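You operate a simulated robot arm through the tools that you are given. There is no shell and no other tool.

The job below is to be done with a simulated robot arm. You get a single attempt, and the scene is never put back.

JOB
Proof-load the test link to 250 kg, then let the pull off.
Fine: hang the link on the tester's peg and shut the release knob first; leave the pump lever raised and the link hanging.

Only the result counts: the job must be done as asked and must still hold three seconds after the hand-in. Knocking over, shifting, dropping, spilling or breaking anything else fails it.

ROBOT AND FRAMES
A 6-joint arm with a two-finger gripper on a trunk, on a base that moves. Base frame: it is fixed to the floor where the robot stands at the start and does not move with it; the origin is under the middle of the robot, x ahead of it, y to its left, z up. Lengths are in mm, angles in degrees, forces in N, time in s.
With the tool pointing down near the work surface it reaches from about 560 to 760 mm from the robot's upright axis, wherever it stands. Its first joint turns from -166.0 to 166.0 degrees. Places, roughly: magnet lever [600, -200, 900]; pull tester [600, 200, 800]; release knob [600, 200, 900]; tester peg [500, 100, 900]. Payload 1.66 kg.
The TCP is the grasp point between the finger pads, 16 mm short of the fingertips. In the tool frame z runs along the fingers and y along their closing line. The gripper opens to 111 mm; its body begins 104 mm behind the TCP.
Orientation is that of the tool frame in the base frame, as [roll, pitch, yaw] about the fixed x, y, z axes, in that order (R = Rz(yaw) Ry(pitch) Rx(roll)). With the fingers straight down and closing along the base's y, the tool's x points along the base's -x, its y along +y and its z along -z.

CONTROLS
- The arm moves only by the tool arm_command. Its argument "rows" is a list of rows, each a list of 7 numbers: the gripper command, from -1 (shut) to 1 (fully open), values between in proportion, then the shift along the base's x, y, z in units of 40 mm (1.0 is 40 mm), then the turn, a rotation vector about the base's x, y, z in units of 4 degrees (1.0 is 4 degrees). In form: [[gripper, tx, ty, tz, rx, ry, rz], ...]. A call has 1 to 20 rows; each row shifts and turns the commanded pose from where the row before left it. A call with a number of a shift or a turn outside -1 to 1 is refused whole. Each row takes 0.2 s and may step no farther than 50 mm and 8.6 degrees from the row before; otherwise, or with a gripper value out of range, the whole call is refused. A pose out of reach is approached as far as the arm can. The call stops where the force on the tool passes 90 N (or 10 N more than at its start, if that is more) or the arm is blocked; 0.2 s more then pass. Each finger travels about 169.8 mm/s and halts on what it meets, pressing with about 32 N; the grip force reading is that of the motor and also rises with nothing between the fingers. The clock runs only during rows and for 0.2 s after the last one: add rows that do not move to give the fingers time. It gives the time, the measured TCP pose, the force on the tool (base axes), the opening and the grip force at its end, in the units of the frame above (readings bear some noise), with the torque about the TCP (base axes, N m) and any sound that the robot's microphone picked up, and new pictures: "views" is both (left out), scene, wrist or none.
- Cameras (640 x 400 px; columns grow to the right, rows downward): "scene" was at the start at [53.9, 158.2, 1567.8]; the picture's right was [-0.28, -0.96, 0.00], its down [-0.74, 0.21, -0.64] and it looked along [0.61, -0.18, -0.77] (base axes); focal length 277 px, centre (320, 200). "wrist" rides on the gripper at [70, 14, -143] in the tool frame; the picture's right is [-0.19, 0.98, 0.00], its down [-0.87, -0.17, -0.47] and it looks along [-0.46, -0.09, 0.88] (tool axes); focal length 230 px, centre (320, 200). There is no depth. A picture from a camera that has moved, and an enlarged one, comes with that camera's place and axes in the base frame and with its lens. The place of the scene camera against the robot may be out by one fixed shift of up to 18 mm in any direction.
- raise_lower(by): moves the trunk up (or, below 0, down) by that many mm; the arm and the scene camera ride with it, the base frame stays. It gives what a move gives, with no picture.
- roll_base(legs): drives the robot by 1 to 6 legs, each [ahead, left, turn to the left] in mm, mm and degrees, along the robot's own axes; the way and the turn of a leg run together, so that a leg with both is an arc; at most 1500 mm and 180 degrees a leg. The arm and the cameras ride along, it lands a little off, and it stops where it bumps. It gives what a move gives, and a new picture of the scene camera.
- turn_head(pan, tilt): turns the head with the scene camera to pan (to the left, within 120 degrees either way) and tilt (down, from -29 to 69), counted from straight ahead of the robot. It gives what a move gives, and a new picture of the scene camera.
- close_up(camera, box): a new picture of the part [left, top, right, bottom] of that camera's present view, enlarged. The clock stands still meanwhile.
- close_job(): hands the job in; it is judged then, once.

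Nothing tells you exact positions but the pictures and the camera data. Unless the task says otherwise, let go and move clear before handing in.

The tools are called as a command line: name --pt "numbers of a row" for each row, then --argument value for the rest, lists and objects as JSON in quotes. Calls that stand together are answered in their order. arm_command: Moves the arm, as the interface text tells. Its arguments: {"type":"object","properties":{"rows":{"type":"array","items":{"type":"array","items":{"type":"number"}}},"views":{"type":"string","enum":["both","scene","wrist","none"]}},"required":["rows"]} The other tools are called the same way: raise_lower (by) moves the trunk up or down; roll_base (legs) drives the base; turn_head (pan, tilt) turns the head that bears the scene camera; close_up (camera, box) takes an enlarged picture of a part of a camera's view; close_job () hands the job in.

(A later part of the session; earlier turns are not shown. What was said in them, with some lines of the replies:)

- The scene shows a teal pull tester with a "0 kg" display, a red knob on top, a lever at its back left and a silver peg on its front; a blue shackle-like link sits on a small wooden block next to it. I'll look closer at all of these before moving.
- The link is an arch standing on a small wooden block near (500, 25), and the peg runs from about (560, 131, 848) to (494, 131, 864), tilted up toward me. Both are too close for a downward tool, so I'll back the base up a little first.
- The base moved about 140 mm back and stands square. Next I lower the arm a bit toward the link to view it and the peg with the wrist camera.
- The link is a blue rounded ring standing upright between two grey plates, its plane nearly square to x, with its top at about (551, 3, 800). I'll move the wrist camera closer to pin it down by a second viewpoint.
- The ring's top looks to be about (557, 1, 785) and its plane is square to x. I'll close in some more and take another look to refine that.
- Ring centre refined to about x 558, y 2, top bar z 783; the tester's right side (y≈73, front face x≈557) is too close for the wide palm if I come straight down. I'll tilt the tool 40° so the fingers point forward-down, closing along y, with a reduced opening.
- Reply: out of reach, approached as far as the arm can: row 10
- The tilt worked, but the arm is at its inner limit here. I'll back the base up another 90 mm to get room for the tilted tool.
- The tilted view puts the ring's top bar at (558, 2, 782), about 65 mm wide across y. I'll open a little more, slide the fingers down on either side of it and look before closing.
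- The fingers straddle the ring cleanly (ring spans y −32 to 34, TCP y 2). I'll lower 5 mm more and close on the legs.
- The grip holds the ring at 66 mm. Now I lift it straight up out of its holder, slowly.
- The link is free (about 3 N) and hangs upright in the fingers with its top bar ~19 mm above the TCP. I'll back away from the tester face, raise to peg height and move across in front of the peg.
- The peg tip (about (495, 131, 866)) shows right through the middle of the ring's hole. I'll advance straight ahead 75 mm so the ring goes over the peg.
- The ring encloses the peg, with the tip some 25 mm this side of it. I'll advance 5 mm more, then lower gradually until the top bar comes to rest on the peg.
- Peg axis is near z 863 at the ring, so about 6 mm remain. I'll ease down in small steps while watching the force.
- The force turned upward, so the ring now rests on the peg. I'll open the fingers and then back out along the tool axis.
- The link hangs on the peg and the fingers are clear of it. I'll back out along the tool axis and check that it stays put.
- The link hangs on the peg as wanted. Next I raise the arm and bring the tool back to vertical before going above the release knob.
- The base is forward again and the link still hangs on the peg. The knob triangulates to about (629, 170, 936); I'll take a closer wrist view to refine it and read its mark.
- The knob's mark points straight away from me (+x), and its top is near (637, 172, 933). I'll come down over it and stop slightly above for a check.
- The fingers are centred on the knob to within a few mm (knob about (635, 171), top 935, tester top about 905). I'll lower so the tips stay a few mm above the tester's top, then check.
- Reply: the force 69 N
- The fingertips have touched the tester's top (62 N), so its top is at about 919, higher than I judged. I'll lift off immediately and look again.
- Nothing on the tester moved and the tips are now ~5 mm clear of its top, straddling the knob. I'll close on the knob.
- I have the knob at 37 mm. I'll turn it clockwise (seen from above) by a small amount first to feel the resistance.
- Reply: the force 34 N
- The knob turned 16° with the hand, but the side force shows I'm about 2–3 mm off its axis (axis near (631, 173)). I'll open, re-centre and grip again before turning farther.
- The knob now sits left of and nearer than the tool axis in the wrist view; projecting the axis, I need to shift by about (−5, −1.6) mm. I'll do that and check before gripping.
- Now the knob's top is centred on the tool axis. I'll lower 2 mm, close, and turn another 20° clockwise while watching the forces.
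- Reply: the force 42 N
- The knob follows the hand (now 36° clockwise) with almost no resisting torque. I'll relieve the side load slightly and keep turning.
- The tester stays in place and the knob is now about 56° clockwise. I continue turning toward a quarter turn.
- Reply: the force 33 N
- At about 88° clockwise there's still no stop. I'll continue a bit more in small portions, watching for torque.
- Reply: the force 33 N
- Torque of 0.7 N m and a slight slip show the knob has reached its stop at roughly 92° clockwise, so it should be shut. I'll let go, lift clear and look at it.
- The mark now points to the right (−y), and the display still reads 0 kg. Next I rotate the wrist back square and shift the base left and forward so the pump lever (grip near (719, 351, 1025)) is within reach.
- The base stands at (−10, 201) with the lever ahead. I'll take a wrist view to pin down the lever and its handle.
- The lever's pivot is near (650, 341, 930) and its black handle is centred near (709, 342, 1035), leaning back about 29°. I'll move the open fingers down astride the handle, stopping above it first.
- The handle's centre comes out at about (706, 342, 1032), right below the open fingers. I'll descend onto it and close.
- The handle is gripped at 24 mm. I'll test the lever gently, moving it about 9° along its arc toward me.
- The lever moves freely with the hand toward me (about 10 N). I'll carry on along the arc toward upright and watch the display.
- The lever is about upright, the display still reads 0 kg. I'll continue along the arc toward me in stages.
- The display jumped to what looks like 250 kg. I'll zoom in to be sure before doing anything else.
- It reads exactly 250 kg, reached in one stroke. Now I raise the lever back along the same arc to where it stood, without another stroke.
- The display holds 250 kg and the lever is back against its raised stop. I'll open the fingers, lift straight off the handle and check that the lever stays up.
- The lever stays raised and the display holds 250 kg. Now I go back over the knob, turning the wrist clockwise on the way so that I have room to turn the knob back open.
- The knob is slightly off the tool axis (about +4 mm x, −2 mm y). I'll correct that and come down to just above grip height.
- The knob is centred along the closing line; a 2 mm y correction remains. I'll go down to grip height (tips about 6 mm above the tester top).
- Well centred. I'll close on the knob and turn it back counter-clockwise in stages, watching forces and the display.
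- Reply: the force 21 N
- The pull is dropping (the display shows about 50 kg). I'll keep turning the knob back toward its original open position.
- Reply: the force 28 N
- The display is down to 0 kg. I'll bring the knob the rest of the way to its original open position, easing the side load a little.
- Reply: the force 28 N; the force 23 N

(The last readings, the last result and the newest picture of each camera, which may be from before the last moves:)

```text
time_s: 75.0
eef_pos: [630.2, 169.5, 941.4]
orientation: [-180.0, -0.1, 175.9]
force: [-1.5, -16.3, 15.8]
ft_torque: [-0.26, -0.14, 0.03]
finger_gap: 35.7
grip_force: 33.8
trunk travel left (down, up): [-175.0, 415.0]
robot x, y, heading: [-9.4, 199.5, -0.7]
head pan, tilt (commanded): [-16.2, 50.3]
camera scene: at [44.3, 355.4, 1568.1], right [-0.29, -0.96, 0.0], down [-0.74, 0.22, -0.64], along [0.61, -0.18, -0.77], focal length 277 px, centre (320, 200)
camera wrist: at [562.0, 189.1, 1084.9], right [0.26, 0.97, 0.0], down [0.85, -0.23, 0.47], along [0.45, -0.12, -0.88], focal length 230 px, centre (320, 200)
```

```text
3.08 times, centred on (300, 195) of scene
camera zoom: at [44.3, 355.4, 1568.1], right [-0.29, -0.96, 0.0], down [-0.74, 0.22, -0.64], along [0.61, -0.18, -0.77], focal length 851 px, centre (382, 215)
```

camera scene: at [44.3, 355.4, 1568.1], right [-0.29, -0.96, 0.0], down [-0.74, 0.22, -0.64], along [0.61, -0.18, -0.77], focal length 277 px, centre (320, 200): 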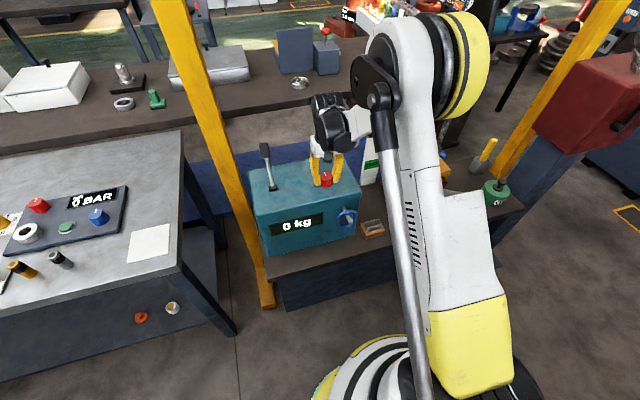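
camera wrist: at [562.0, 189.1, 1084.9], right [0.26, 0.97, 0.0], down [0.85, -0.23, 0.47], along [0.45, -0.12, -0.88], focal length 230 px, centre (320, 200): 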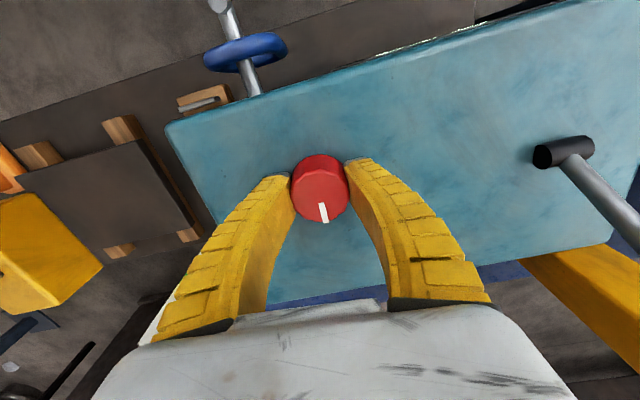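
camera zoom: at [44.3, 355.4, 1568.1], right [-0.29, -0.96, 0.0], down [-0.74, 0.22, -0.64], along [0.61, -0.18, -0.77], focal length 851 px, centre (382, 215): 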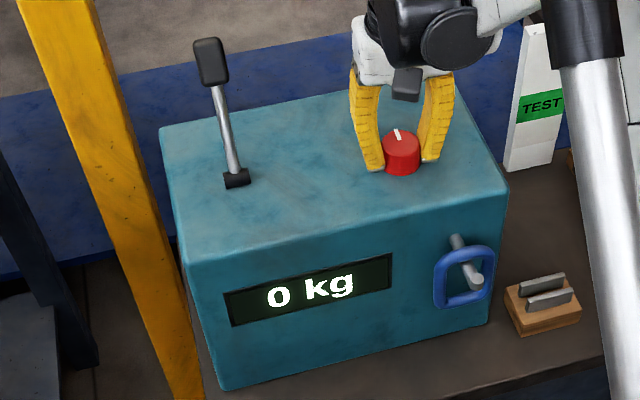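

The knob's mark is back near its original direction and the display reads 0 kg. One last small turn, then I open the fingers and lift clear.

arm_command --pt "-1 0 0 0 0 0 1" --pt "-1 0 0 0 0 0 0" --pt "0.1 0 0 0 0 0 0" --pt "0.1 0 0 0 0 0 0" --pt "0.1 0 0 0.3 0 0 0" --pt "0.1 0 0 0.8 0 0 0" --pt "0.1 0 0 1 0 0 0" --pt "0.1 0 0 1 0 0 0" --pt "0.1 0 0 1 0 0 0" --pt "0.1 0 0 1 0 0 0" --pt "0.1 0 0 0.5 0 0 0" --pt "0.1 0 0 0 0 0 0" --views "both"

close_up --camera "scene" --box '[230, 130, 390, 260]'

close_up --camera "wrist" --box '[180, 20, 500, 240]'

```text
time_s: 77.6
eef_pos: [631.4, 169.8, 1164.8]
orientation: [-179.8, -0.1, 179.9]
force: [0.6, 0.6, -0.6]
ft_torque: [0.01, 0.01, -0.01]
finger_gap: 62.8
grip_force: 1.4
trunk travel left (down, up): [-175.0, 415.0]
robot x, y, heading: [-11.6, 197.9, -0.6]
head pan, tilt (commanded): [-16.2, 50.3]
camera scene: at [45.8, 357.4, 1567.8], right [-0.29, -0.96, 0.0], down [-0.74, 0.22, -0.64], along [0.61, -0.18, -0.77], focal length 277 px, centre (320, 200)
camera wrist: at [562.1, 185.4, 1308.2], right [0.19, 0.98, 0.0], down [0.87, -0.17, 0.47], along [0.46, -0.09, -0.88], focal length 230 px, centre (320, 200)
```

scene: 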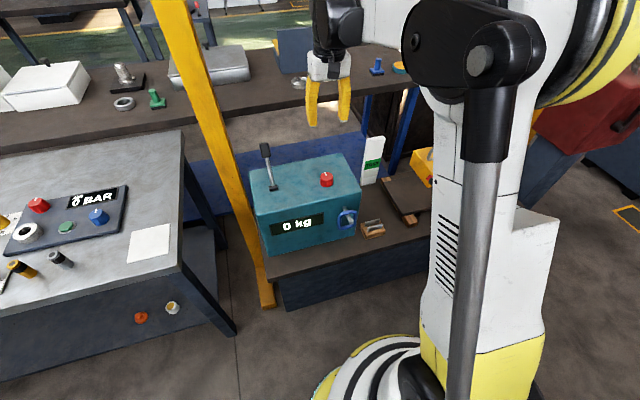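
wrist: 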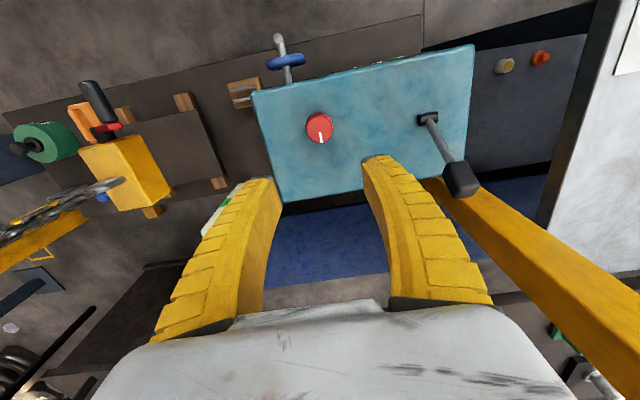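

```text
3.08 times, centred on (310, 195) of scene
camera zoom: at [45.8, 357.4, 1567.8], right [-0.29, -0.96, 0.0], down [-0.74, 0.22, -0.64], along [0.61, -0.18, -0.77], focal length 851 px, centre (351, 215)
```

zoom: 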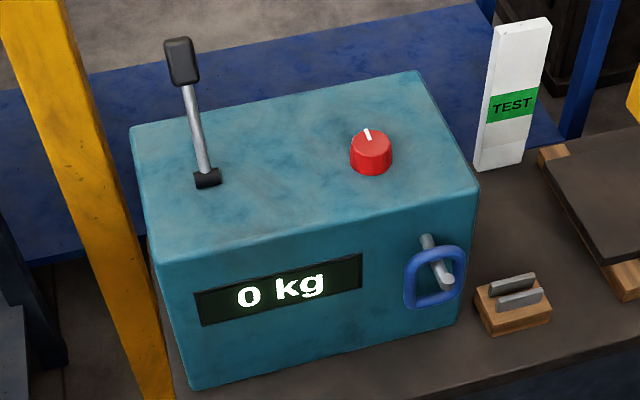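

```text
1.82 times, centred on (340, 130) of wrist
camera zoom: at [562.1, 185.4, 1308.2], right [0.19, 0.98, 0.0], down [0.87, -0.17, 0.47], along [0.46, -0.09, -0.88], focal length 418 px, centre (284, 327)
```

zoom: 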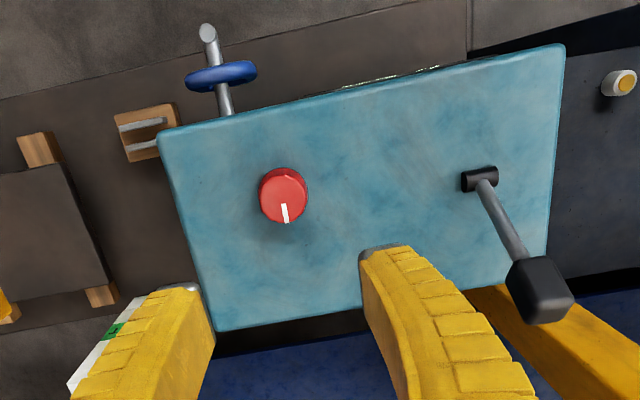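

The link hangs on the peg, the lever is raised, and the knob is open again. The display went to exactly 250 kg and is back at 0. The arm is clear and everything else stands where it was, so I'm handing in.

close_job

```text
The job is handed in.
```

The test link was proof-loaded to 250 kg and the pull was then let off. The tester's display read exactly 250 kg after one pump stroke and is now back at 0 kg.

- **Link:** it is hanging on the tester's peg.
- **Release knob:** I turned it clockwise to its stop before pumping. To let the pull off, I turned it back to its original open position.
- **Pump lever:** it is back in the raised position it started in.

While lining up on the knob, the fingertips pressed briefly on top of the tester with about 62 N. I lifted off at once, and the pictures show that neither the tester nor anything else moved. The arm was clear of everything when I handed in, and I have not been told how the job was judged.
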